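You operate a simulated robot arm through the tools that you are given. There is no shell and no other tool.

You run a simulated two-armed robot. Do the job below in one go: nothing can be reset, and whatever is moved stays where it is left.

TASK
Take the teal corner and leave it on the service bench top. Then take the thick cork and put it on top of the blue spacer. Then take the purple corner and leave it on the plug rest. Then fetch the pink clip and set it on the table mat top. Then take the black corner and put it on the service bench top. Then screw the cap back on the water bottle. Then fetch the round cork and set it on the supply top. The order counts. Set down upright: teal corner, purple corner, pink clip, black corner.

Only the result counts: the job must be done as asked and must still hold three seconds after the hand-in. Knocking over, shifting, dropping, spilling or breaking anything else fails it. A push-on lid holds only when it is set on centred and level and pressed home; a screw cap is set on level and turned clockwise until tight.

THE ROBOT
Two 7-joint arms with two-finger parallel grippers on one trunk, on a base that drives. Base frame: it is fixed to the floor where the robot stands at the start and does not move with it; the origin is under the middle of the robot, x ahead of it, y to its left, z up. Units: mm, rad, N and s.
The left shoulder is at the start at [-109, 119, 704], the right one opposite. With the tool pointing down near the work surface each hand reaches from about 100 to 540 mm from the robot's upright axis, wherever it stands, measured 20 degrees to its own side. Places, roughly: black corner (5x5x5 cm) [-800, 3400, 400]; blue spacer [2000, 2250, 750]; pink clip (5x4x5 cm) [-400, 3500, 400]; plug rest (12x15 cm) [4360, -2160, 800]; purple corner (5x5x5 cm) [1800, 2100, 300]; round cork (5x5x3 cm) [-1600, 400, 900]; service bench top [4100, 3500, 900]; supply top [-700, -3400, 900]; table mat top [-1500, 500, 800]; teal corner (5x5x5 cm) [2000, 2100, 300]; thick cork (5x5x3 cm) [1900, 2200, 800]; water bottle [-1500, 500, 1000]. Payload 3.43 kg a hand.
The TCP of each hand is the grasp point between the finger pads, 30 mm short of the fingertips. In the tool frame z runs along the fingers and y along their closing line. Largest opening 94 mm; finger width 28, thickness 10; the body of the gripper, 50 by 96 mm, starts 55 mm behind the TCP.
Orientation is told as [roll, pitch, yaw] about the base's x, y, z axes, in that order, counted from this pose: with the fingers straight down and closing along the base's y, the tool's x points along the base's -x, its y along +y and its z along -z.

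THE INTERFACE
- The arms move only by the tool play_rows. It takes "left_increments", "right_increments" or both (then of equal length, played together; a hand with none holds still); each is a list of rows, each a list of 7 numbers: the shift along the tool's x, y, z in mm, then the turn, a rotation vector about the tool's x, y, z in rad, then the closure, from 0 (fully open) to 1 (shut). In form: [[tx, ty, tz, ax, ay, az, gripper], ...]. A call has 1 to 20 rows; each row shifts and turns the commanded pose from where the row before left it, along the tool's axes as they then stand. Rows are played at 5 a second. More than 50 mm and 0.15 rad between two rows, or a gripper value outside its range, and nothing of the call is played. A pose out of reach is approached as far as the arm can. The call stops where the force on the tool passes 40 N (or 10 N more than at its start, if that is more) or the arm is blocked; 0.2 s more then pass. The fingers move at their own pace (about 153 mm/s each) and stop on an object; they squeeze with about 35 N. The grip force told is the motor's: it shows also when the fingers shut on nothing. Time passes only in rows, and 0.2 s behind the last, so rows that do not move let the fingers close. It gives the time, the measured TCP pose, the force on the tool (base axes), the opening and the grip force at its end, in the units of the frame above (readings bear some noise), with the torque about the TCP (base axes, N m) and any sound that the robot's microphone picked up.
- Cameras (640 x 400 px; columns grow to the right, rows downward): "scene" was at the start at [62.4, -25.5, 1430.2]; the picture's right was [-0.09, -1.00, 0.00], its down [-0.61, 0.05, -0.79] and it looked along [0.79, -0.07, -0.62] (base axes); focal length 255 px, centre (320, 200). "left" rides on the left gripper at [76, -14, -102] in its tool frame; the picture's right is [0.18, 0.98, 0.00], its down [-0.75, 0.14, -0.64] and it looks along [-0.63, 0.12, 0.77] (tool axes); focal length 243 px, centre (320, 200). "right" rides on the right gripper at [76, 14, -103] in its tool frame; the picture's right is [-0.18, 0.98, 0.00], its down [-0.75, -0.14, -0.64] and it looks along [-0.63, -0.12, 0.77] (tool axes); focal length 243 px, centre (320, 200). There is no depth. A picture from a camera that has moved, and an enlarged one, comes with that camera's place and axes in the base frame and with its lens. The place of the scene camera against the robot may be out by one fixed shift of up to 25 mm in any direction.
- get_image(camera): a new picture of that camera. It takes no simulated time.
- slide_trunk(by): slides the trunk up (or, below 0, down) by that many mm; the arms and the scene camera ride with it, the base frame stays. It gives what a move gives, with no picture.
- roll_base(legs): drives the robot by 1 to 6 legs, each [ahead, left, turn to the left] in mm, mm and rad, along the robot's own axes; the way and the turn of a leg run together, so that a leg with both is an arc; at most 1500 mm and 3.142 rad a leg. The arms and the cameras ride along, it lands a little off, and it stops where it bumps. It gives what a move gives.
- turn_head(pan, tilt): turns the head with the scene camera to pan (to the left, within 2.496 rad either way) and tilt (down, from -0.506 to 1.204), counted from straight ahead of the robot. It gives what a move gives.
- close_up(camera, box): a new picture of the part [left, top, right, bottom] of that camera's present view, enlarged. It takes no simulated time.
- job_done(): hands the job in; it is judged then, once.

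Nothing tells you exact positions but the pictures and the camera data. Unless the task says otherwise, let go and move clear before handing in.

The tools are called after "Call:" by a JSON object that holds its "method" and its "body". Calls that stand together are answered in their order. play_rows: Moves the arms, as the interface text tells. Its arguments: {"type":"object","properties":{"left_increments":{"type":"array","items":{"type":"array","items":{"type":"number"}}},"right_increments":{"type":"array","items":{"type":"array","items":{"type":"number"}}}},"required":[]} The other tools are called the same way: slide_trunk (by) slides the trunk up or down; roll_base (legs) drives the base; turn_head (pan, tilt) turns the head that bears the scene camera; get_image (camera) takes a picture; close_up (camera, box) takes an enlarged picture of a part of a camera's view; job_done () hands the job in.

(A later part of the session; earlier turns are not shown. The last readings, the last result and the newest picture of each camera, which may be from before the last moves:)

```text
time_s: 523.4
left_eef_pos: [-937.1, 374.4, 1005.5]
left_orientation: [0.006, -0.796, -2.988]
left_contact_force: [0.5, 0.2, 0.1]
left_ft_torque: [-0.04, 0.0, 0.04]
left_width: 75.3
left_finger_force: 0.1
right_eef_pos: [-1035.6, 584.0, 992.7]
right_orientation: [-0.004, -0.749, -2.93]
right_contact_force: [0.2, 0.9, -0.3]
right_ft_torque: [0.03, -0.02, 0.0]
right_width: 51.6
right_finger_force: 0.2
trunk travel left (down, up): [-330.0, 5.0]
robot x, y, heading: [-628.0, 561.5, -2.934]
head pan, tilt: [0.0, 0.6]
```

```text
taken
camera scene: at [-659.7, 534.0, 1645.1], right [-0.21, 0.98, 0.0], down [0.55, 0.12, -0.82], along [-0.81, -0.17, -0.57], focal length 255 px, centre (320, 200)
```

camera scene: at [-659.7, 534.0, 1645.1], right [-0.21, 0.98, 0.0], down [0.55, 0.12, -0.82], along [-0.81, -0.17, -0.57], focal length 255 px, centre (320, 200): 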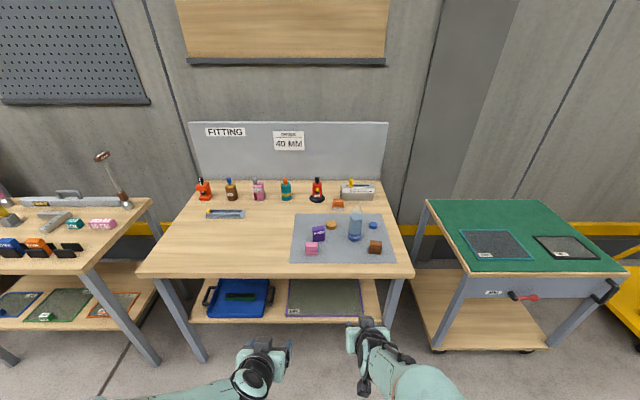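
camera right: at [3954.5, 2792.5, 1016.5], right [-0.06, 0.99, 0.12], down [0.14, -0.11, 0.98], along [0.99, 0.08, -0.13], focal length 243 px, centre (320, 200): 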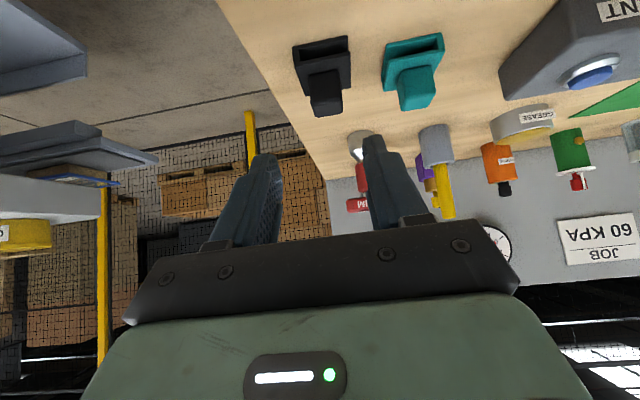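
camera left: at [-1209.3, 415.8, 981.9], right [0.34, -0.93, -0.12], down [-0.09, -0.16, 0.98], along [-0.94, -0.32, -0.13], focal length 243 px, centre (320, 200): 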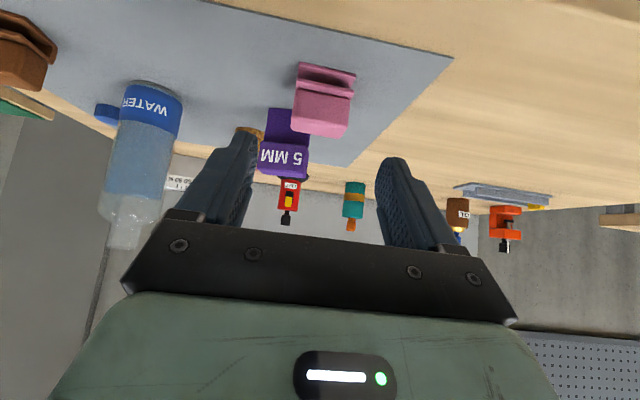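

Call:
{"method": "close_up", "body": {"camera": "scene", "box": [280, 190, 420, 280]}}

```text
4.44 times, centred on (350, 235) of scene
camera zoom: at [-659.7, 534.0, 1645.1], right [-0.21, 0.98, 0.0], down [0.55, 0.12, -0.82], along [-0.81, -0.17, -0.57], focal length 1134 px, centre (187, 44)
```

zoom: 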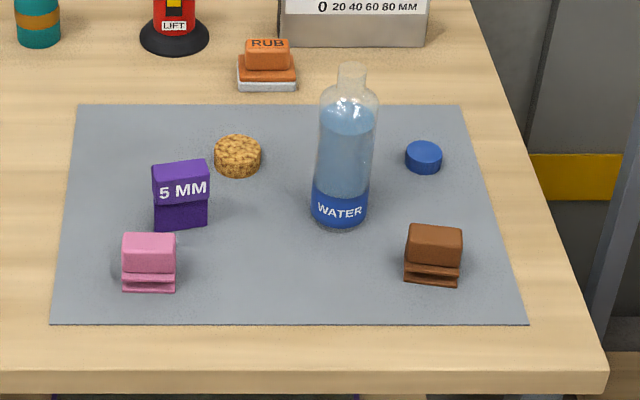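

Call:
{"method": "play_rows", "body": {"right_increments": [[0, 0, -12, 0, 0.125, 0, 0], [0, 0, -12, 0, 0.125, 0, 0], [0, 0, -12, 0, 0.125, 0, 0], [0, 0, -12, 0, 0.125, 0, 0], [0, 0, -12, 0, 0.125, 0, 0], [0, 0, -12, 0, 0.124, 0, 0], [0, 0, 0, 0, 0, 0, 0]]}}

Call:
{"method": "roll_base", "body": {"legs": [[380, -95, 0]]}}

Call:
{"method": "turn_head", "body": {"pan": 0.0, "tilt": 0.95}}

Call:
{"method": "get_image", "body": {"camera": "scene"}}

Call:
{"method": "get_image", "body": {"camera": "right"}}

```text
time_s: 525.0
left_eef_pos: [-937.5, 374.3, 1005.3]
left_orientation: [0.006, -0.798, -2.989]
left_contact_force: [0.7, 0.8, 0.0]
left_ft_torque: [0.04, 0.0, 0.01]
left_width: 75.3
left_finger_force: 0.0
right_eef_pos: [-1006.6, 588.4, 1058.1]
right_orientation: [-0.002, 0.003, -2.933]
right_contact_force: [0.1, 0.4, 0.3]
right_ft_torque: [0.0, 0.01, 0.01]
right_width: 93.8
right_finger_force: 0.1
trunk travel left (down, up): [-330.0, 5.0]
robot x, y, heading: [-626.8, 560.4, -2.932]
head pan, tilt: [0.0, 0.6]
```

```text
time_s: 527.4
left_eef_pos: [-1329.7, 389.0, 1005.5]
left_orientation: [0.006, -0.797, -2.989]
left_contact_force: [-0.7, 0.6, 0.2]
left_ft_torque: [-0.02, 0.01, -0.04]
left_width: 75.1
left_finger_force: 0.2
right_eef_pos: [-1398.8, 603.3, 1056.8]
right_orientation: [-0.001, 0.0, -2.931]
right_contact_force: [-0.2, -0.5, -0.1]
right_ft_torque: [-0.01, -0.01, -0.02]
right_width: 93.8
right_finger_force: 0.1
trunk travel left (down, up): [-330.0, 5.0]
robot x, y, heading: [-1018.7, 571.5, -2.933]
head pan, tilt: [0.0, 0.6]
```

```text
time_s: 528.2
left_eef_pos: [-1330.8, 388.6, 1007.5]
left_orientation: [0.009, -0.798, -2.99]
left_contact_force: [-0.4, 0.0, -0.4]
left_ft_torque: [0.05, 0.02, -0.02]
left_width: 75.2
left_finger_force: 0.0
right_eef_pos: [-1398.4, 604.2, 1056.9]
right_orientation: [-0.003, 0.0, -2.93]
right_contact_force: [-0.3, -0.6, -0.1]
right_ft_torque: [-0.01, 0.0, 0.01]
right_width: 93.9
right_finger_force: 0.2
trunk travel left (down, up): [-330.0, 5.0]
robot x, y, heading: [-1014.5, 572.1, -2.935]
head pan, tilt: [0.0, 0.949]
```

```text
taken
camera scene: at [-1036.2, 550.7, 1616.7], right [-0.21, 0.98, 0.0], down [0.8, 0.17, -0.58], along [-0.57, -0.12, -0.81], focal length 255 px, centre (320, 200)
```

scene: 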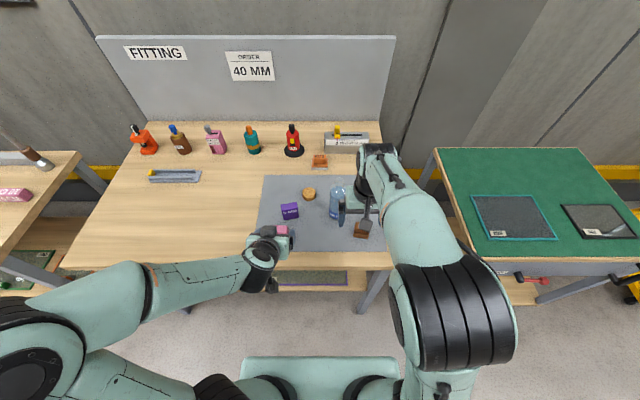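

```text
taken
camera right: at [-1320.1, 604.4, 1160.5], right [0.02, -1.0, 0.0], down [-0.77, -0.02, 0.64], along [-0.64, -0.01, -0.77], focal length 243 px, centre (320, 200)
```

right: 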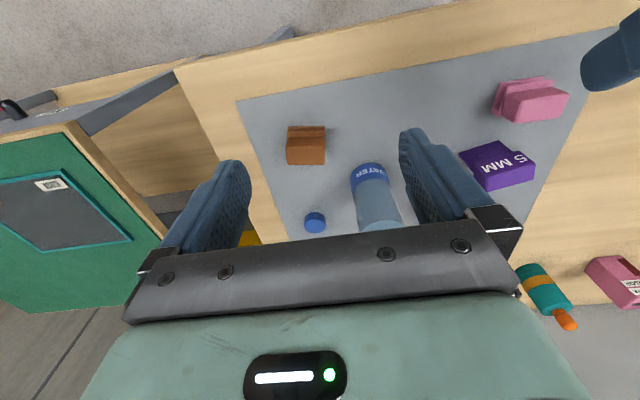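

Call:
{"method": "play_rows", "body": {"right_increments": [[0, 0, -30, 0, 0, 0, 0.4], [0, 0, -30, 0, 0, 0, 0.4], [0, 0, 0, 0, 0, 0, 0.4]]}}

Call:
{"method": "roll_base", "body": {"legs": [[90, 0, 0]]}}

Call:
{"method": "get_image", "body": {"camera": "right"}}

Call:
{"method": "get_image", "body": {"camera": "scene"}}

```text
time_s: 529.0
left_eef_pos: [-1329.8, 387.7, 1004.1]
left_orientation: [0.006, -0.798, -2.986]
left_contact_force: [-0.3, 0.1, 0.2]
left_ft_torque: [0.01, 0.01, -0.01]
left_width: 75.2
left_finger_force: 0.1
right_eef_pos: [-1397.7, 603.8, 1119.1]
right_orientation: [-0.004, 0.001, -2.932]
right_contact_force: [0.1, 0.8, -0.3]
right_ft_torque: [0.03, 0.03, -0.03]
right_width: 56.3
right_finger_force: 0.1
trunk travel left (down, up): [-330.0, 5.0]
robot x, y, heading: [-1013.7, 574.5, -2.934]
head pan, tilt: [0.0, 0.949]
```

```text
time_s: 530.2
left_eef_pos: [-1416.8, 370.0, 1006.3]
left_orientation: [0.006, -0.797, -2.987]
left_contact_force: [-0.8, -0.2, 0.7]
left_ft_torque: [0.01, 0.02, -0.01]
left_width: 75.0
left_finger_force: 0.1
right_eef_pos: [-1484.1, 585.4, 1118.9]
right_orientation: [-0.002, -0.001, -2.931]
right_contact_force: [-0.2, 1.6, -0.5]
right_ft_torque: [-0.01, -0.03, 0.0]
right_width: 56.4
right_finger_force: 0.0
trunk travel left (down, up): [-330.0, 5.0]
robot x, y, heading: [-1107.5, 553.8, -2.931]
head pan, tilt: [0.0, 0.949]
```

```text
taken
camera right: at [-1405.6, 586.5, 1221.3], right [0.02, -1.0, 0.0], down [-0.77, -0.02, 0.64], along [-0.64, -0.01, -0.77], focal length 243 px, centre (320, 200)
```

right: 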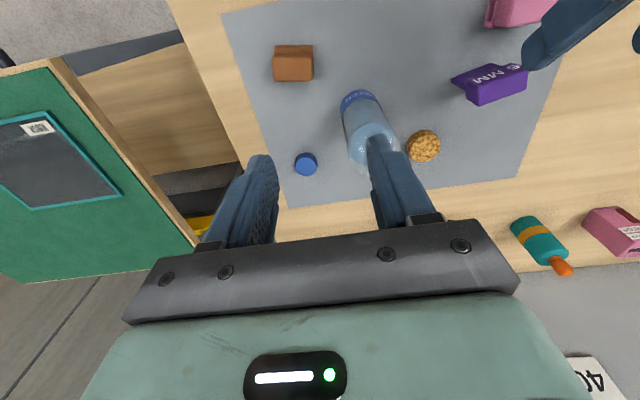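

```text
taken
camera scene: at [-1123.4, 532.4, 1616.4], right [-0.21, 0.98, 0.0], down [0.8, 0.17, -0.58], along [-0.57, -0.12, -0.81], focal length 255 px, centre (320, 200)
```

scene: 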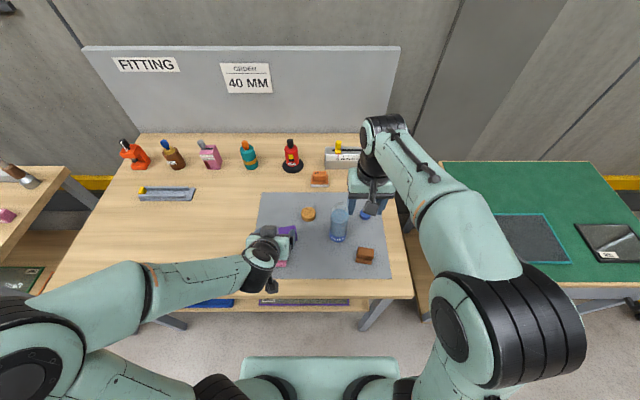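

Call:
{"method": "play_rows", "body": {"right_increments": [[-40, -15, 0, 0, 0, 0, 0.4], [-40, -15, 0, 0, 0, 0, 0.4], [-40, -15, 0, 0, 0, 0, 0.4], [0, 0, 40, 0, 0, 0, 0.4], [0, 0, 40, 0, 0, 0, 0.4], [0, 0, 0, 0, 0, 0, 0.4]]}}

Call:
{"method": "get_image", "body": {"camera": "right"}}

Call:
{"method": "get_image", "body": {"camera": "scene"}}

```text
time_s: 531.6
left_eef_pos: [-1416.2, 369.8, 1006.6]
left_orientation: [0.004, -0.796, -2.988]
left_contact_force: [-1.3, -0.3, -0.5]
left_ft_torque: [0.03, -0.02, 0.01]
left_width: 75.2
left_finger_force: 0.1
right_eef_pos: [-1611.4, 605.0, 1038.8]
right_orientation: [-0.002, 0.0, -2.933]
right_contact_force: [-0.2, -0.2, -0.7]
right_ft_torque: [0.01, 0.01, -0.02]
right_width: 56.4
right_finger_force: 0.0
trunk travel left (down, up): [-330.0, 5.0]
robot x, y, heading: [-1104.5, 554.7, -2.938]
head pan, tilt: [0.0, 0.949]
```

```text
taken
camera right: at [-1532.2, 606.2, 1140.9], right [0.02, -1.0, 0.0], down [-0.77, -0.02, 0.64], along [-0.64, -0.01, -0.77], focal length 243 px, centre (320, 200)
```

right: 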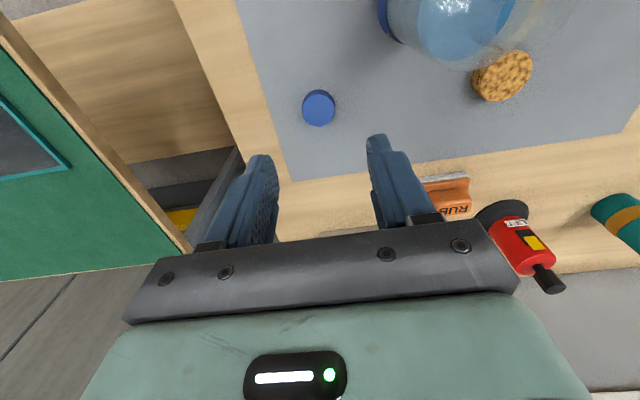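

```text
taken
camera scene: at [-1123.6, 532.2, 1616.7], right [-0.21, 0.98, 0.0], down [0.8, 0.17, -0.58], along [-0.57, -0.12, -0.81], focal length 255 px, centre (320, 200)
```

scene: 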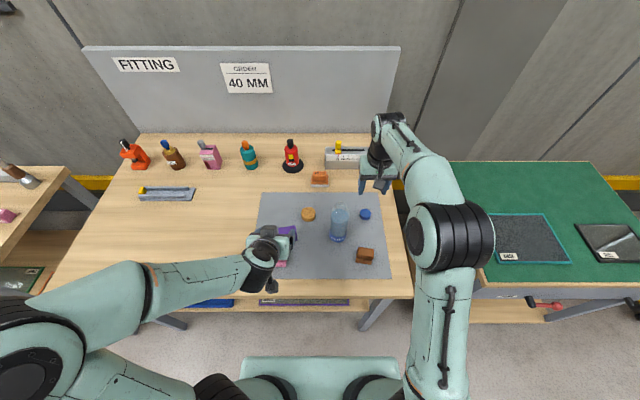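

Call:
{"method": "play_rows", "body": {"right_increments": [[-20, -5, 40, 0, 0, 0, 0.4], [0, 0, 40, 0, 0, 0, 0.4], [0, 0, 0, 0, 0, 0, 0.4]]}}

Call:
{"method": "get_image", "body": {"camera": "right"}}

Call:
{"method": "close_up", "body": {"camera": "right", "box": [270, 60, 370, 150]}}

```text
time_s: 532.4
left_eef_pos: [-1417.7, 370.0, 1005.7]
left_orientation: [0.007, -0.798, -2.988]
left_contact_force: [0.0, 0.2, -0.3]
left_ft_torque: [0.03, 0.02, 0.03]
left_width: 75.1
left_finger_force: 0.0
right_eef_pos: [-1632.0, 605.0, 957.6]
right_orientation: [-0.001, 0.0, -2.932]
right_contact_force: [0.0, -0.4, 0.2]
right_ft_torque: [0.02, 0.02, -0.05]
right_width: 56.1
right_finger_force: 0.1
trunk travel left (down, up): [-330.0, 5.0]
robot x, y, heading: [-1105.6, 553.0, -2.936]
head pan, tilt: [0.0, 0.949]
```

```text
taken
camera right: at [-1553.4, 606.5, 1061.4], right [0.03, -1.0, 0.0], down [-0.77, -0.02, 0.64], along [-0.64, -0.01, -0.77], focal length 243 px, centre (320, 200)
```

right: 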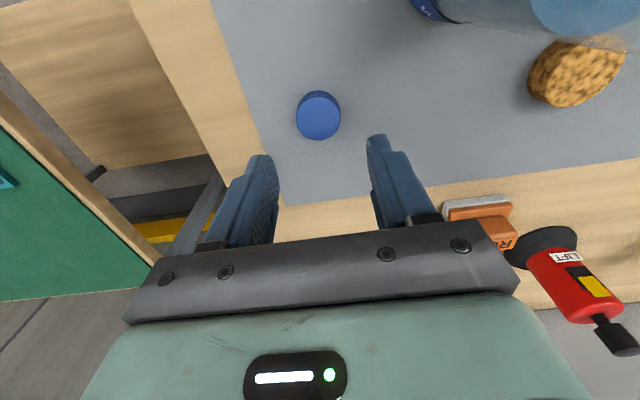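

```text
4.44 times, centred on (320, 105) of right
camera zoom: at [-1553.4, 606.5, 1061.4], right [0.03, -1.0, 0.0], down [-0.77, -0.02, 0.64], along [-0.64, -0.01, -0.77], focal length 1078 px, centre (320, 622)
```

zoom: 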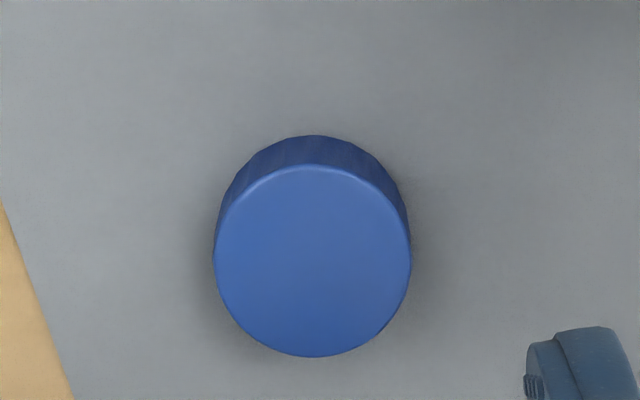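

Cap: 38 mm across, 18 mm high, resting open side down on the mat. Centring and descending on it.

Call:
{"method": "play_rows", "body": {"right_increments": [[-2, -2, 0, 0, 0, 0, 0.4], [0, 0, 30, 0, 0, 0, 0.4], [0, 0, 30, 0, 0, 0, 0.4], [0, 0, 10, 0, 0, 0, 0.4], [0, 0, 0, 0, 0, 0, 0.4]]}}

Call:
{"method": "close_up", "body": {"camera": "right", "box": [230, 90, 410, 210]}}

```text
time_s: 533.6
left_eef_pos: [-1417.8, 369.5, 1005.5]
left_orientation: [0.007, -0.796, -2.988]
left_contact_force: [0.9, -0.1, -0.6]
left_ft_torque: [0.0, -0.01, 0.01]
left_width: 75.5
left_finger_force: 0.0
right_eef_pos: [-1635.4, 608.3, 888.4]
right_orientation: [0.0, 0.0, -2.932]
right_contact_force: [-0.5, 0.1, -0.4]
right_ft_torque: [-0.02, 0.03, 0.02]
right_width: 56.5
right_finger_force: 0.0
trunk travel left (down, up): [-330.0, 5.0]
robot x, y, heading: [-1102.1, 556.8, -2.936]
head pan, tilt: [0.0, 0.949]
```

```text
3.33 times, centred on (320, 150) of right
camera zoom: at [-1556.4, 609.3, 991.9], right [0.02, -1.0, 0.0], down [-0.77, -0.02, 0.64], along [-0.64, -0.01, -0.77], focal length 809 px, centre (320, 367)
```

zoom: 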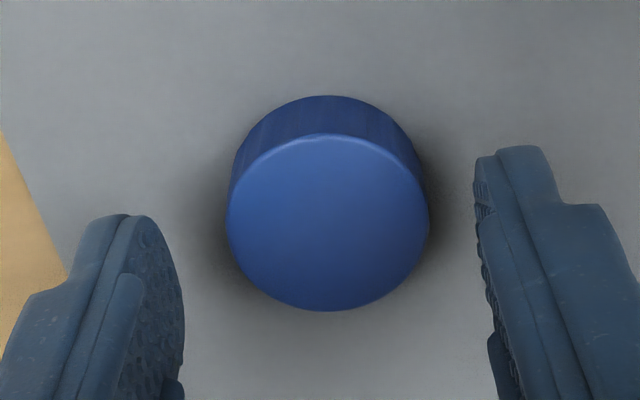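

Call:
{"method": "play_rows", "body": {"right_increments": [[0, 1.5, 6, 0, 0, 0, 0.4], [0, 0, 6, 0, 0, 0, 0.4], [0, 0, 0, 0, 0, 0, 1], [0, 0, 0, 0, 0, 0, 1], [0, 0, 0, 0, 0, 0, 1]]}}

Call:
{"method": "get_image", "body": {"camera": "right"}}

```text
time_s: 534.8
left_eef_pos: [-1417.2, 369.0, 1006.3]
left_orientation: [0.007, -0.797, -2.987]
left_contact_force: [-0.5, -0.8, 0.3]
left_ft_torque: [-0.02, 0.0, 0.0]
left_width: 75.2
left_finger_force: 0.0
right_eef_pos: [-1634.8, 605.3, 876.3]
right_orientation: [-0.001, -0.002, -2.932]
right_contact_force: [-1.0, 1.4, 2.4]
right_ft_torque: [-0.02, 0.04, 0.0]
right_width: 34.6
right_finger_force: 35.4
trunk travel left (down, up): [-330.0, 5.0]
robot x, y, heading: [-1105.4, 557.5, -2.935]
head pan, tilt: [0.0, 0.949]
```

```text
taken
camera right: at [-1556.1, 607.3, 980.2], right [0.02, -1.0, 0.0], down [-0.77, -0.02, 0.64], along [-0.64, -0.01, -0.77], focal length 243 px, centre (320, 200)
```

right: 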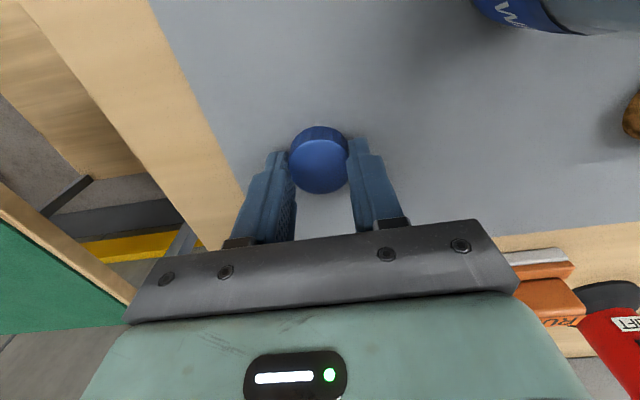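

Call:
{"method": "play_rows", "body": {"right_increments": [[0, 0, -20, 0, 0, 0, 1], [0, 0, -45, 0, 0, 0, 1], [0, 0, -45, 0, 0, 0, 1], [0, 0, -45, 0, 0, 0, 1], [0, 0, -45, 0, 0, 0, 1], [0, 0, -40, 0, 0, 0, 1], [0, 0, 0, 0, 0, 0, 1]]}}

Call:
{"method": "get_image", "body": {"camera": "right"}}

```text
time_s: 536.4
left_eef_pos: [-1415.0, 370.1, 1005.5]
left_orientation: [0.006, -0.799, -2.989]
left_contact_force: [-0.2, -0.5, 0.2]
left_ft_torque: [-0.02, 0.02, 0.01]
left_width: 75.4
left_finger_force: 0.0
right_eef_pos: [-1633.0, 604.3, 1117.5]
right_orientation: [-0.001, 0.001, -2.931]
right_contact_force: [-1.3, 0.5, -0.1]
right_ft_torque: [0.01, -0.01, 0.02]
right_width: 34.8
right_finger_force: 34.9
trunk travel left (down, up): [-330.0, 5.0]
robot x, y, heading: [-1102.7, 556.4, -2.933]
head pan, tilt: [0.0, 0.949]
```

```text
taken
camera right: at [-1555.0, 605.6, 1220.1], right [0.02, -1.0, 0.0], down [-0.77, -0.02, 0.64], along [-0.64, -0.01, -0.77], focal length 243 px, centre (320, 200)
```

right: 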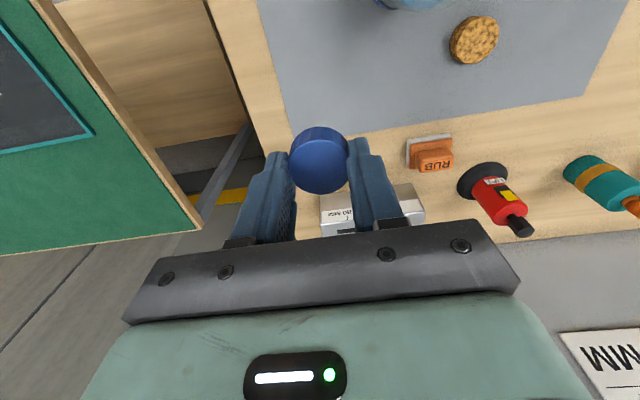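

Call:
{"method": "play_rows", "body": {"right_increments": [[33.3, 9.7, 0, 0, 0, 0, 1], [33.3, 9.7, 0, 0, 0, 0, 1], [33.3, 9.7, 0, 0, 0, 0, 1], [0, 0, 0, 0, 0, 0, 1]]}}

Call:
{"method": "get_image", "body": {"camera": "right"}}

Call:
{"method": "get_image", "body": {"camera": "left"}}

Call:
{"method": "get_image", "body": {"camera": "scene"}}

```text
time_s: 537.4
left_eef_pos: [-1417.2, 369.0, 1006.4]
left_orientation: [0.004, -0.798, -2.99]
left_contact_force: [0.8, 1.0, 0.0]
left_ft_torque: [0.01, -0.01, -0.02]
left_width: 75.2
left_finger_force: 0.1
right_eef_pos: [-1527.1, 596.8, 1115.8]
right_orientation: [-0.002, 0.0, -2.934]
right_contact_force: [-0.4, 0.0, -0.8]
right_ft_torque: [-0.02, 0.0, 0.04]
right_width: 34.7
right_finger_force: 34.7
trunk travel left (down, up): [-330.0, 5.0]
robot x, y, heading: [-1102.0, 560.4, -2.935]
head pan, tilt: [0.0, 0.949]
```

```text
taken
camera right: at [-1449.6, 598.9, 1219.0], right [0.02, -1.0, 0.0], down [-0.77, -0.02, 0.64], along [-0.64, -0.01, -0.77], focal length 243 px, centre (320, 200)
```

right: 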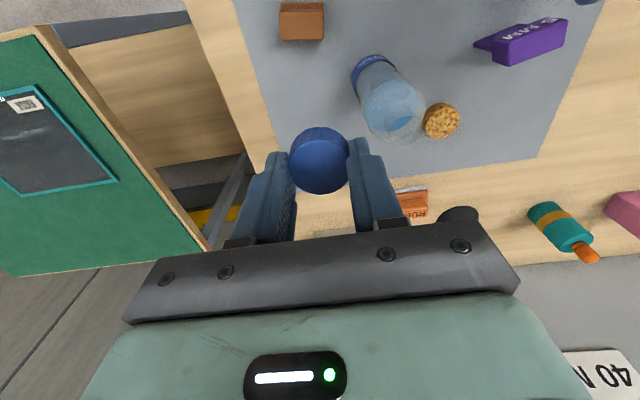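

```text
taken
camera left: at [-1295.0, 403.1, 1022.5], right [0.28, -0.95, -0.13], down [-0.04, -0.15, 0.99], along [-0.96, -0.27, -0.08], focal length 243 px, centre (320, 200)
```

left: 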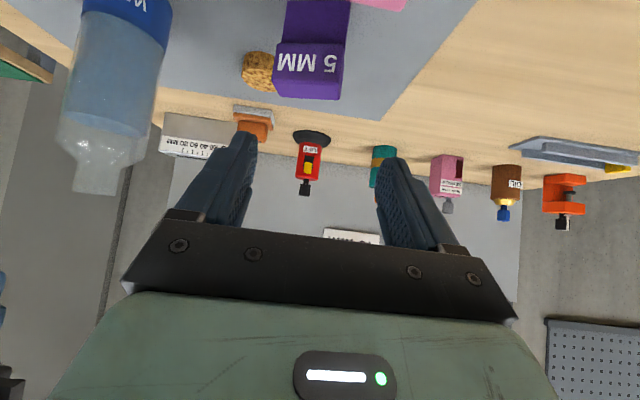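

```text
taken
camera scene: at [-1124.3, 532.3, 1616.7], right [-0.21, 0.98, 0.0], down [0.8, 0.17, -0.58], along [-0.57, -0.12, -0.81], focal length 255 px, centre (320, 200)
```

scene: 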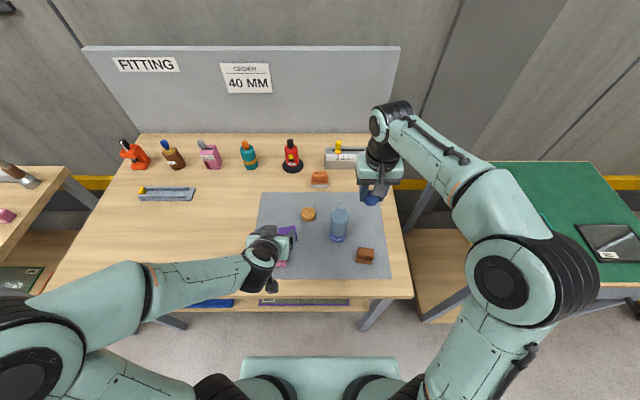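

Call:
{"method": "close_up", "body": {"camera": "right", "box": [330, 40, 470, 160]}}

```text
3.33 times, centred on (400, 100) of right
camera zoom: at [-1449.6, 598.9, 1219.0], right [0.02, -1.0, 0.0], down [-0.77, -0.02, 0.64], along [-0.64, -0.01, -0.77], focal length 809 px, centre (53, 533)
```

zoom: 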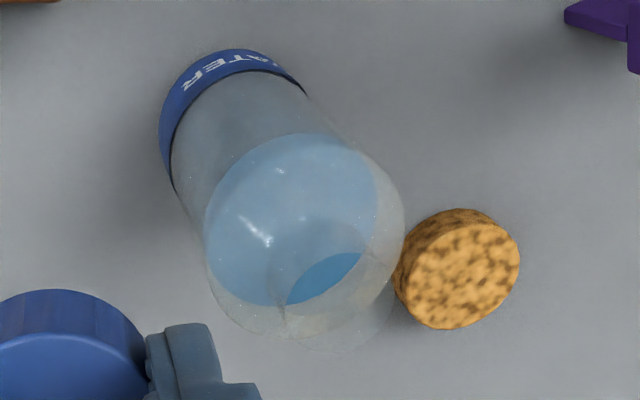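

Call:
{"method": "close_up", "body": {"camera": "right", "box": [370, 90, 440, 150]}}

Call:
{"method": "close_up", "body": {"camera": "scene", "box": [300, 190, 380, 260]}}

Call:
{"method": "close_up", "body": {"camera": "left", "box": [30, 0, 200, 210]}}

```text
6.67 times, centred on (405, 120) of right
camera zoom: at [-1449.6, 598.9, 1219.0], right [0.02, -1.0, 0.0], down [-0.77, -0.02, 0.64], along [-0.64, -0.01, -0.77], focal length 1618 px, centre (-247, 733)
```

zoom: 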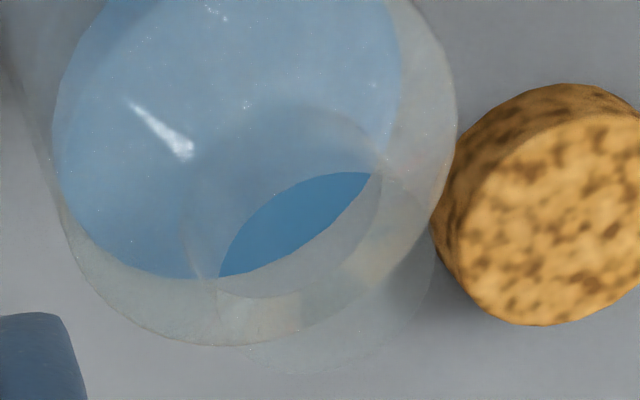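

```text
5.71 times, centred on (340, 225) of scene
camera zoom: at [-1124.3, 532.3, 1616.7], right [-0.21, 0.98, 0.0], down [0.8, 0.17, -0.58], along [-0.57, -0.12, -0.81], focal length 1458 px, centre (206, 57)
```

zoom: 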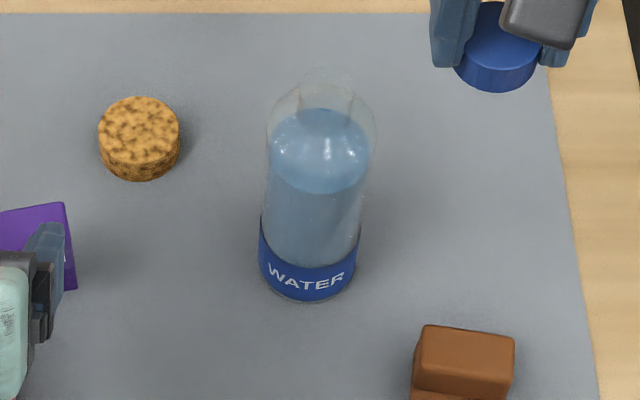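

```text
1.90 times, centred on (115, 105) of left
camera zoom: at [-1295.0, 403.1, 1022.5], right [0.28, -0.95, -0.13], down [-0.04, -0.15, 0.99], along [-0.96, -0.27, -0.08], focal length 462 px, centre (710, 381)
```

zoom: 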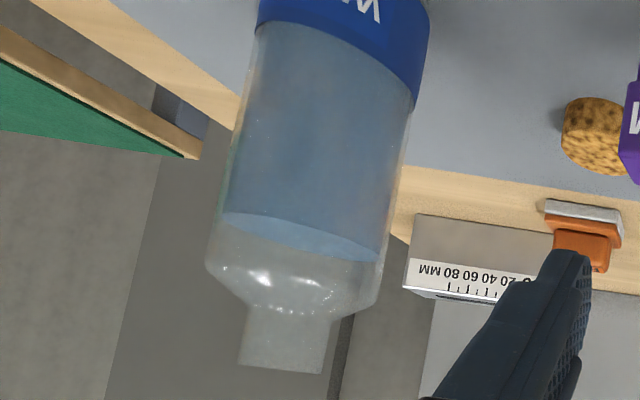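

The bottle's axis is at ≈(-1533, 523), top z≈1025, diameter ≈62 mm. I'll bring the left hand, turned to the right and nearly horizontal, in front of the bottle to hold it while capping.

Call:
{"method": "play_rows", "body": {"left_increments": [[13.3, -42.5, 8.3, 0, 0, 0, 0], [13.3, -42.5, 8.3, 0, 0, 0, 0], [13.3, -42.5, 8.3, 0, 0, 0, 0], [0, 0, 0, 0.094, 0, 0.0917, 0], [0, 0, 0, 0.094, 0, 0.0917, 0], [0, 0, 0, 0.094, 0, 0.0917, 0], [0, 0, 0, 0, -0.1, 0, 0], [0, 0, 0, 0, -0.1, 0, 0], [0, 0, 0, 0, -0.1, 0, 0], [0, 0, 0, 0, 0, 0, 0]], "right_increments": [[0, 0, 0, 0, 0, 0, 1], [0, 0, 0, 0, 0, 0, 1], [0, 0, 0, 0, 0, 0, 1], [0, 0, 0, 0, 0, 0, 1], [0, 0, 0, 0, 0, 0, 1], [0, 0, 0, 0, 0, 0, 1], [0, 0, 0, 0, 0, 0, 1], [0, 0, 0, 0, 0, 0, 1], [0, 0, 0, 0, 0, 0, 1], [0, 0, 0, 0, 0, 0, 1]]}}

Call:
{"method": "get_image", "body": {"camera": "left"}}

Call:
{"method": "get_image", "body": {"camera": "scene"}}

```text
time_s: 539.6
left_eef_pos: [-1456.8, 505.7, 962.2]
left_orientation: [0.007, -1.097, 2.899]
left_contact_force: [-0.5, -0.1, -0.2]
left_ft_torque: [-0.02, -0.03, 0.01]
left_width: 94.0
left_finger_force: 0.0
left hand out of reach, approached as far as the arm can: row 7, 8, 9
right_eef_pos: [-1527.8, 597.3, 1116.6]
right_orientation: [0.0, -0.001, -2.932]
right_contact_force: [0.3, 0.1, -0.2]
right_ft_torque: [-0.01, 0.03, -0.01]
right_width: 34.7
right_finger_force: 35.2
trunk travel left (down, up): [-330.0, 5.0]
robot x, y, heading: [-1104.8, 556.4, -2.933]
head pan, tilt: [0.0, 0.949]
```

```text
taken
camera left: at [-1331.4, 489.6, 940.0], right [-0.15, -0.98, -0.16], down [0.19, -0.19, 0.96], along [-0.97, 0.11, 0.21], focal length 243 px, centre (320, 200)
```

left: 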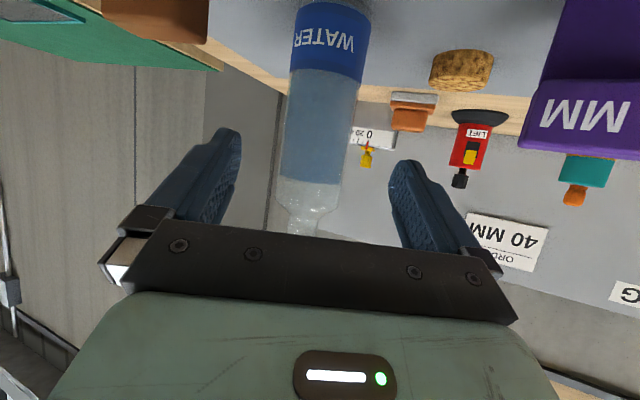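

```text
taken
camera scene: at [-1123.5, 532.4, 1616.7], right [-0.21, 0.98, 0.0], down [0.8, 0.17, -0.58], along [-0.57, -0.12, -0.81], focal length 255 px, centre (320, 200)
```

scene: 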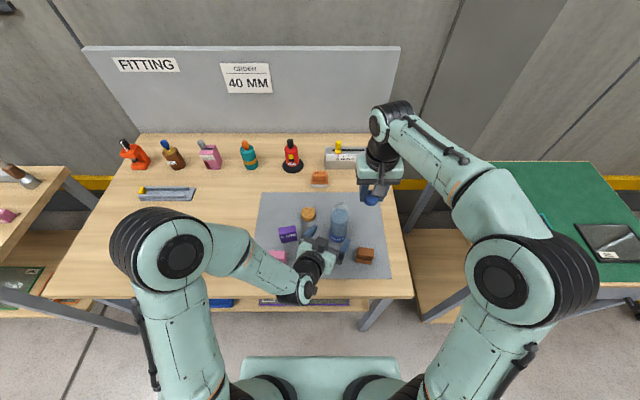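

Call:
{"method": "play_rows", "body": {"left_increments": [[0, 1, 20, 0, 0, 0, 0], [0, 1, 20, 0, 0, 0, 0], [0, 0, 0, 0, 0, 0, 0]]}}

Call:
{"method": "get_image", "body": {"camera": "left"}}

```text
time_s: 540.4
left_eef_pos: [-1492.2, 512.9, 941.3]
left_orientation: [0.008, -1.096, 2.896]
left_contact_force: [0.4, 0.1, -0.6]
left_ft_torque: [0.01, -0.01, -0.02]
left_width: 94.0
left_finger_force: 0.0
right_eef_pos: [-1528.1, 597.8, 1116.1]
right_orientation: [-0.001, 0.001, -2.933]
right_contact_force: [-0.2, -0.8, -0.5]
right_ft_torque: [0.01, -0.02, 0.01]
right_width: 34.6
right_finger_force: 35.2
trunk travel left (down, up): [-330.0, 5.0]
robot x, y, heading: [-1101.7, 556.5, -2.934]
head pan, tilt: [0.0, 0.949]
```

```text
taken
camera left: at [-1366.4, 497.0, 920.9], right [-0.15, -0.98, -0.16], down [0.19, -0.19, 0.96], along [-0.97, 0.11, 0.21], focal length 243 px, centre (320, 200)
```

left: 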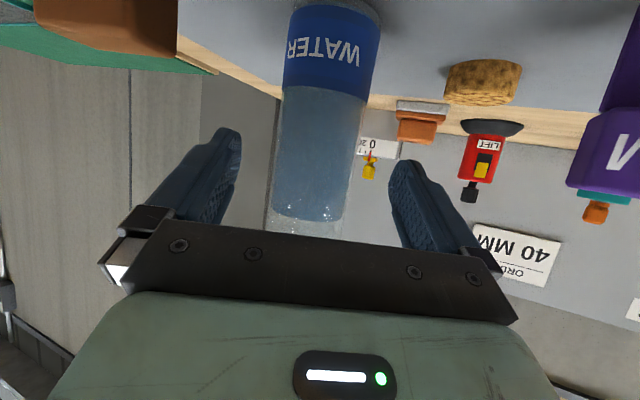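

Call:
{"method": "play_rows", "body": {"left_increments": [[-2.6, -1.2, 22.5, 0, 0, 0, 0], [-2.6, -1.2, 20, 0, 0, 0, 0], [0, 0, 0, 0, 0, 0, 0]]}}

Call:
{"method": "get_image", "body": {"camera": "left"}}

```text
time_s: 541.2
left_eef_pos: [-1529.7, 523.9, 928.6]
left_orientation: [0.008, -1.096, 2.897]
left_contact_force: [0.0, 0.5, -0.1]
left_ft_torque: [0.02, -0.02, 0.01]
left_width: 94.0
left_finger_force: 0.1
right_eef_pos: [-1528.4, 598.6, 1116.4]
right_orientation: [-0.003, 0.001, -2.932]
right_contact_force: [-0.1, 0.2, -0.4]
right_ft_torque: [-0.03, 0.02, 0.02]
right_width: 34.9
right_finger_force: 34.5
trunk travel left (down, up): [-330.0, 5.0]
robot x, y, heading: [-1105.8, 558.0, -2.931]
head pan, tilt: [0.0, 0.949]
```

```text
taken
camera left: at [-1404.0, 507.3, 907.1], right [-0.15, -0.98, -0.16], down [0.19, -0.19, 0.96], along [-0.97, 0.11, 0.21], focal length 243 px, centre (320, 200)
```

left: 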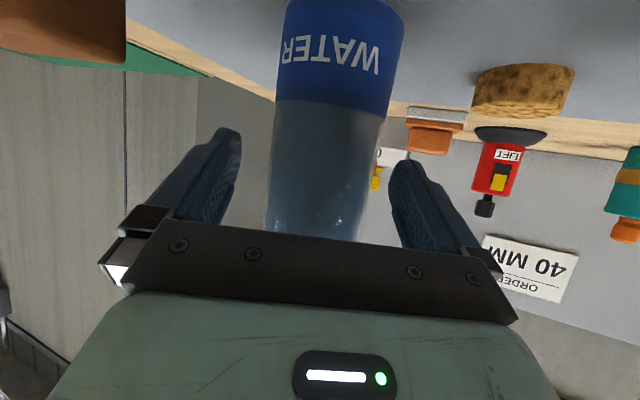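

Call:
{"method": "play_rows", "body": {"left_increments": [[0, 0, 0, 0, 0, 0, 0.3], [0, 0, 0, 0, 0, 0, 0.4], [0, 0, 0, 0, 0, 0, 1], [0, 0, 0, 0, 0, 0, 1], [0, 0, 0, 0, 0, 0, 1]]}}

Call:
{"method": "get_image", "body": {"camera": "right"}}

Call:
{"method": "get_image", "body": {"camera": "left"}}

```text
time_s: 542.4
left_eef_pos: [-1528.9, 524.3, 928.7]
left_orientation: [0.009, -1.096, 2.899]
left_contact_force: [1.3, 1.9, 0.5]
left_ft_torque: [0.06, -0.01, -0.01]
left_width: 51.1
left_finger_force: 34.9
right_eef_pos: [-1527.6, 597.0, 1116.8]
right_orientation: [-0.002, 0.001, -2.932]
right_contact_force: [-0.1, -0.2, -0.5]
right_ft_torque: [0.01, -0.01, 0.03]
right_width: 34.7
right_finger_force: 35.2
trunk travel left (down, up): [-330.0, 5.0]
robot x, y, heading: [-1098.9, 556.0, -2.937]
head pan, tilt: [0.0, 0.949]
```

```text
taken
camera right: at [-1449.5, 599.2, 1219.1], right [0.02, -1.0, 0.0], down [-0.77, -0.02, 0.64], along [-0.64, -0.01, -0.77], focal length 243 px, centre (320, 200)
```

right: 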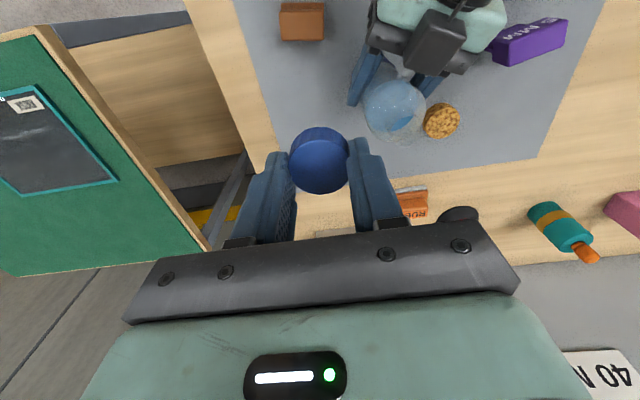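

```text
taken
camera left: at [-1404.0, 507.5, 907.3], right [-0.15, -0.98, -0.16], down [0.19, -0.19, 0.96], along [-0.97, 0.11, 0.21], focal length 243 px, centre (320, 200)
```

left: 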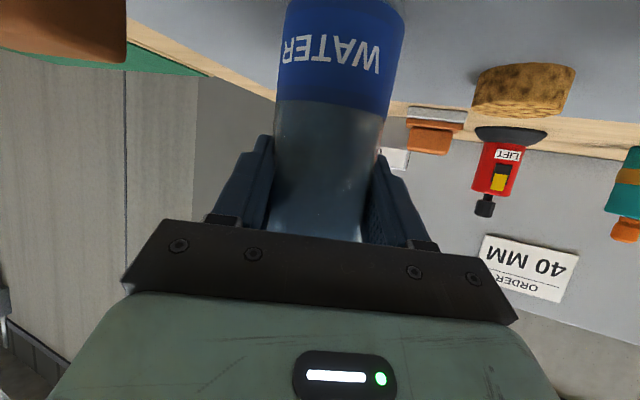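

Call:
{"method": "close_up", "body": {"camera": "left", "box": [230, 60, 420, 200]}}

Call:
{"method": "close_up", "body": {"camera": "right", "box": [340, 50, 480, 160]}}

```text
2.86 times, centred on (325, 130) of left
camera zoom: at [-1404.0, 507.5, 907.3], right [-0.15, -0.98, -0.16], down [0.19, -0.19, 0.96], along [-0.97, 0.11, 0.21], focal length 693 px, centre (306, 400)
```

zoom: 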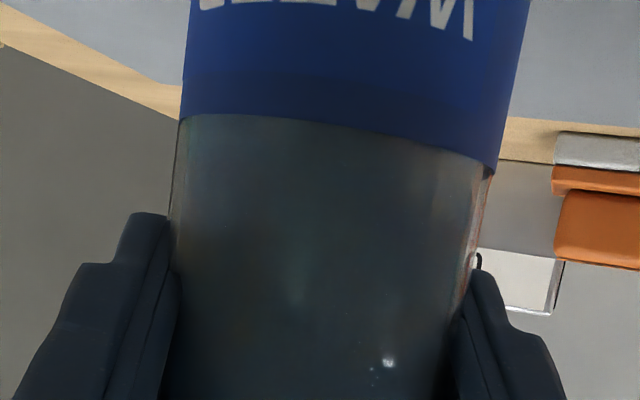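

```text
3.64 times, centred on (410, 105) of right
camera zoom: at [-1449.5, 599.2, 1219.1], right [0.02, -1.0, 0.0], down [-0.77, -0.02, 0.64], along [-0.64, -0.01, -0.77], focal length 882 px, centre (-7, 546)
```

zoom: 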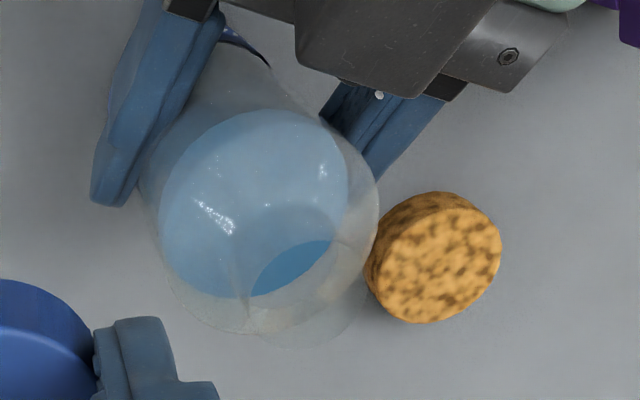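

Call:
{"method": "play_rows", "body": {"right_increments": [[0, -5, 35, 0, 0, 0, 1], [0, 0, 0, 0, 0, 0, 1]]}}

Call:
{"method": "close_up", "body": {"camera": "right", "box": [360, 90, 460, 170]}}

Call:
{"method": "close_up", "body": {"camera": "scene", "box": [310, 190, 370, 240]}}

```text
time_s: 543.0
left_eef_pos: [-1530.2, 522.4, 928.2]
left_orientation: [0.008, -1.095, 2.898]
left_contact_force: [1.4, 0.1, 1.4]
left_ft_torque: [-0.1, -0.07, 0.03]
left_width: 51.6
left_finger_force: 34.9
right_eef_pos: [-1529.0, 602.0, 1082.5]
right_orientation: [-0.001, 0.0, -2.931]
right_contact_force: [0.9, 0.4, 0.2]
right_ft_torque: [0.04, -0.01, 0.02]
right_width: 34.9
right_finger_force: 34.9
trunk travel left (down, up): [-330.0, 5.0]
robot x, y, heading: [-1102.7, 555.2, -2.933]
head pan, tilt: [0.0, 0.949]
```

```text
5.00 times, centred on (410, 130) of right
camera zoom: at [-1451.2, 603.4, 1185.1], right [0.02, -1.0, 0.0], down [-0.77, -0.02, 0.64], along [-0.64, -0.01, -0.77], focal length 1213 px, centre (-130, 550)
```

zoom: 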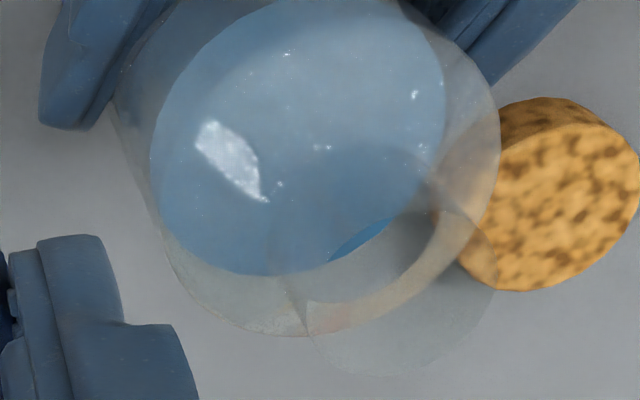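

```text
8.00 times, centred on (340, 215) of scene
camera zoom: at [-1123.4, 532.4, 1616.7], right [-0.21, 0.98, 0.0], down [0.8, 0.17, -0.58], along [-0.57, -0.12, -0.81], focal length 2042 px, centre (160, 80)
```

zoom: 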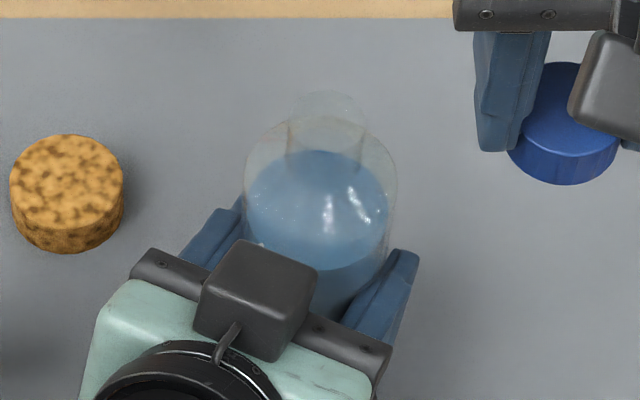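

Call:
{"method": "close_up", "body": {"camera": "right", "box": [260, 110, 380, 210]}}

```text
4.00 times, centred on (320, 160) of right
camera zoom: at [-1451.2, 603.4, 1185.1], right [0.02, -1.0, 0.0], down [-0.77, -0.02, 0.64], along [-0.64, -0.01, -0.77], focal length 970 px, centre (320, 360)
```

zoom: 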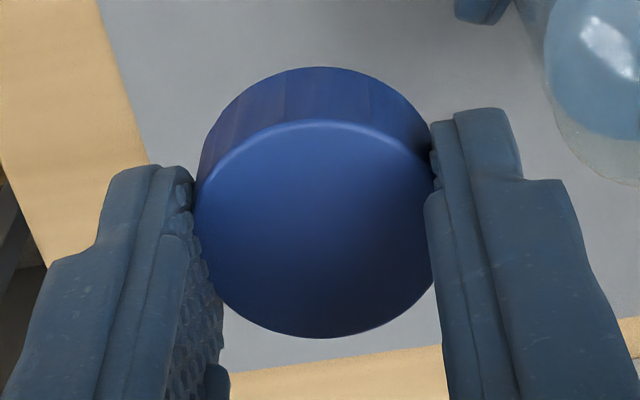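

Cap axis coincides with the TCP (within 1 mm) and its lower edge is 36 mm below; the neck mouth (28 mm) is 21 mm ahead and 75 mm left. Moving the cap over the neck.

Call:
{"method": "play_rows", "body": {"right_increments": [[-10.8, 37.7, 0, 0, 0, 0, 1], [-10.8, 37.7, 0, 0, 0, 0, 1], [0, 0, 0, 0, 0, 0, 1]]}}

Call:
{"method": "get_image", "body": {"camera": "right"}}

Call:
{"method": "close_up", "body": {"camera": "right", "box": [250, 80, 390, 200]}}

Call:
{"method": "get_image", "body": {"camera": "left"}}

Call:
{"method": "close_up", "body": {"camera": "scene", "box": [300, 170, 400, 260]}}

```text
time_s: 543.8
left_eef_pos: [-1529.1, 523.5, 928.6]
left_orientation: [0.01, -1.095, 2.896]
left_contact_force: [1.6, 1.1, 1.5]
left_ft_torque: [-0.15, -0.03, 0.04]
left_width: 51.2
left_finger_force: 35.3
right_eef_pos: [-1535.3, 523.3, 1081.6]
right_orientation: [-0.002, 0.0, -2.934]
right_contact_force: [-1.1, 0.3, -0.5]
right_ft_torque: [0.02, 0.0, -0.05]
right_width: 34.8
right_finger_force: 35.1
trunk travel left (down, up): [-330.0, 5.0]
robot x, y, heading: [-1103.8, 556.7, -2.935]
head pan, tilt: [0.0, 0.949]
```

```text
taken
camera right: at [-1455.9, 523.9, 1184.5], right [0.02, -1.0, 0.0], down [-0.77, -0.02, 0.64], along [-0.64, -0.01, -0.77], focal length 243 px, centre (320, 200)
```

right: 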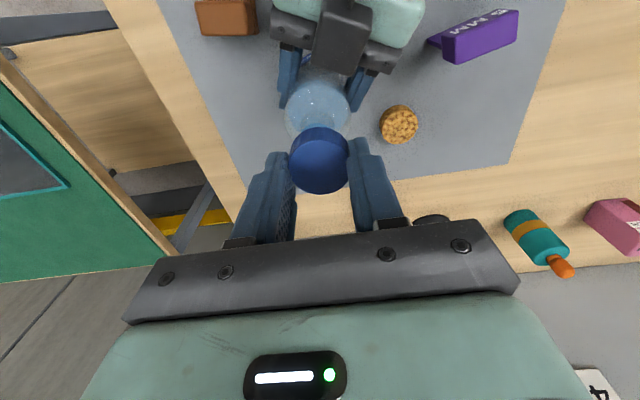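

```text
3.33 times, centred on (320, 140) of right
camera zoom: at [-1455.9, 523.9, 1184.5], right [0.02, -1.0, 0.0], down [-0.77, -0.02, 0.64], along [-0.64, -0.01, -0.77], focal length 809 px, centre (320, 400)
```

zoom: 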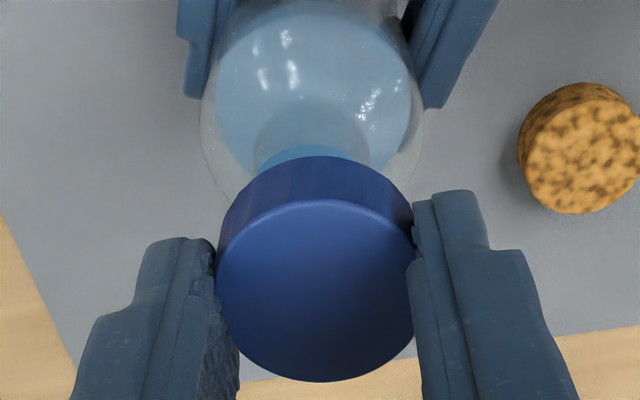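

```text
taken
camera left: at [-1404.0, 507.3, 907.2], right [-0.15, -0.98, -0.16], down [0.19, -0.19, 0.96], along [-0.97, 0.11, 0.21], focal length 243 px, centre (320, 200)
```

left: 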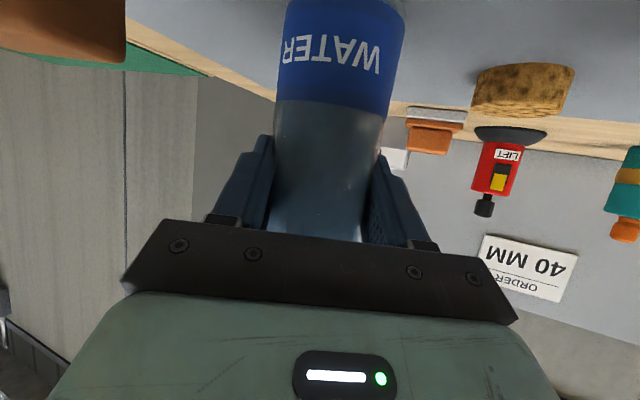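

```text
4.44 times, centred on (350, 215) of scene
camera zoom: at [-1123.4, 532.8, 1616.7], right [-0.21, 0.98, 0.0], down [0.8, 0.17, -0.58], along [-0.57, -0.12, -0.81], focal length 1134 px, centre (187, 133)
```

zoom: 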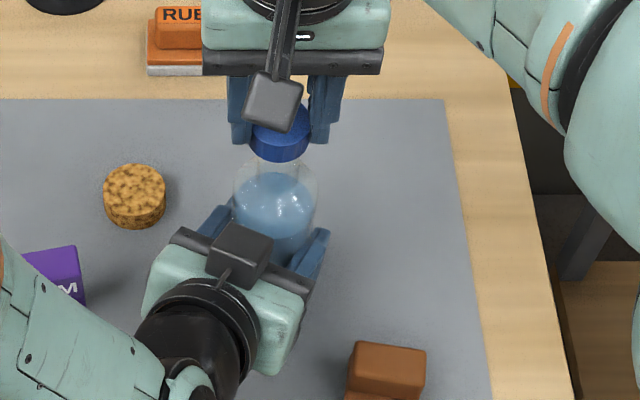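

Both views agree that the cap is centred over the neck. Lowering it carefully.

Call:
{"method": "play_rows", "body": {"right_increments": [[0, 0, 6, 0, 0, 0, 1], [0, 0, 6, 0, 0, 0, 1], [0, 0, 3, 0, 0, 0, 1]]}}

Call:
{"method": "close_up", "body": {"camera": "right", "box": [250, 80, 390, 200]}}

Call:
{"method": "close_up", "body": {"camera": "scene", "box": [310, 180, 380, 230]}}

```text
time_s: 544.6
left_eef_pos: [-1528.7, 523.8, 928.7]
left_orientation: [0.009, -1.097, 2.897]
left_contact_force: [0.3, 0.5, 1.2]
left_ft_torque: [-0.05, 0.03, 0.01]
left_width: 51.2
left_finger_force: 35.0
right_eef_pos: [-1534.3, 524.2, 1066.1]
right_orientation: [-0.002, 0.0, -2.932]
right_contact_force: [-1.2, 0.0, 0.7]
right_ft_torque: [0.01, 0.05, -0.01]
right_width: 34.8
right_finger_force: 34.9
trunk travel left (down, up): [-330.0, 5.0]
robot x, y, heading: [-1107.5, 556.8, -2.932]
head pan, tilt: [0.0, 0.949]
```

```text
3.33 times, centred on (320, 140) of right
camera zoom: at [-1456.7, 525.0, 1169.2], right [0.02, -1.0, 0.0], down [-0.77, -0.02, 0.64], along [-0.64, -0.01, -0.77], focal length 809 px, centre (320, 400)
```

zoom: 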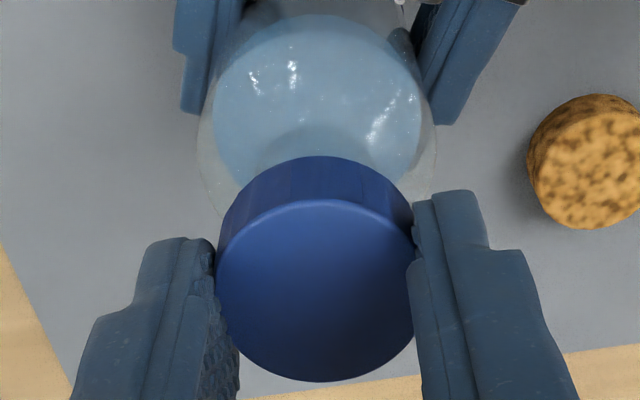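

```text
8.00 times, centred on (345, 205) of scene
camera zoom: at [-1123.5, 532.4, 1616.7], right [-0.21, 0.98, 0.0], down [0.8, 0.17, -0.58], along [-0.57, -0.12, -0.81], focal length 2042 px, centre (120, 160)
```

zoom: 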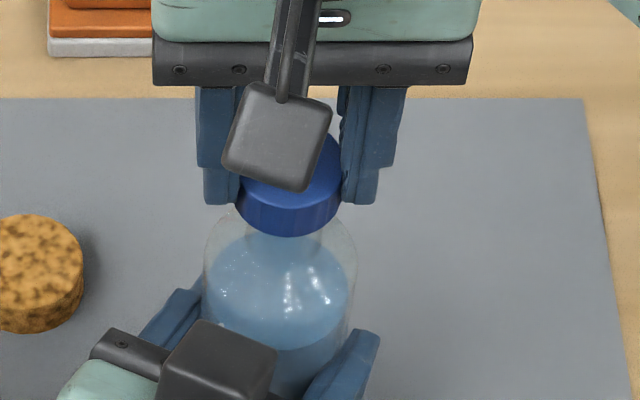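

Call:
{"method": "play_rows", "body": {"right_increments": [[0, 0, 2, 0, 0, 0, 1], [0, 0, 2, 0, 0, 0, 1]]}}

Call:
{"method": "play_rows", "body": {"right_increments": [[0, 0, 2, 0, 0, 0, 1]]}}

Call:
{"method": "play_rows", "body": {"right_increments": [[0, 0, 2, 0, 0, 0, 1]]}}

```text
time_s: 545.2
left_eef_pos: [-1529.5, 524.3, 928.3]
left_orientation: [0.008, -1.095, 2.898]
left_contact_force: [1.2, 0.6, 1.1]
left_ft_torque: [-0.13, 0.03, 0.02]
left_width: 51.5
left_finger_force: 34.6
right_eef_pos: [-1535.9, 523.7, 1062.3]
right_orientation: [-0.002, 0.001, -2.932]
right_contact_force: [-0.2, 0.0, -0.1]
right_ft_torque: [0.01, -0.01, -0.03]
right_width: 34.7
right_finger_force: 35.1
trunk travel left (down, up): [-330.0, 5.0]
robot x, y, heading: [-1104.3, 559.0, -2.935]
head pan, tilt: [0.0, 0.949]
```

```text
time_s: 545.6
left_eef_pos: [-1530.4, 523.1, 928.0]
left_orientation: [0.007, -1.096, 2.897]
left_contact_force: [1.5, -0.8, 0.7]
left_ft_torque: [-0.1, 0.04, 0.0]
left_width: 51.5
left_finger_force: 34.7
right_eef_pos: [-1535.5, 523.3, 1061.6]
right_orientation: [-0.001, 0.0, -2.933]
right_contact_force: [0.7, -0.1, -0.8]
right_ft_torque: [0.0, 0.02, 0.0]
right_width: 34.6
right_finger_force: 35.3
trunk travel left (down, up): [-330.0, 5.0]
robot x, y, heading: [-1104.8, 554.4, -2.929]
head pan, tilt: [0.0, 0.949]
```

```text
time_s: 546.0
left_eef_pos: [-1530.9, 522.7, 927.9]
left_orientation: [0.009, -1.098, 2.898]
left_contact_force: [1.9, -0.3, 1.0]
left_ft_torque: [-0.11, 0.04, 0.03]
left_width: 51.7
left_finger_force: 34.9
right_eef_pos: [-1535.9, 523.9, 1057.9]
right_orientation: [-0.002, -0.001, -2.933]
right_contact_force: [0.2, -0.5, 0.7]
right_ft_torque: [0.03, 0.04, -0.02]
right_width: 34.9
right_finger_force: 34.8
trunk travel left (down, up): [-330.0, 5.0]
robot x, y, heading: [-1102.0, 552.2, -2.934]
head pan, tilt: [0.0, 0.949]
```

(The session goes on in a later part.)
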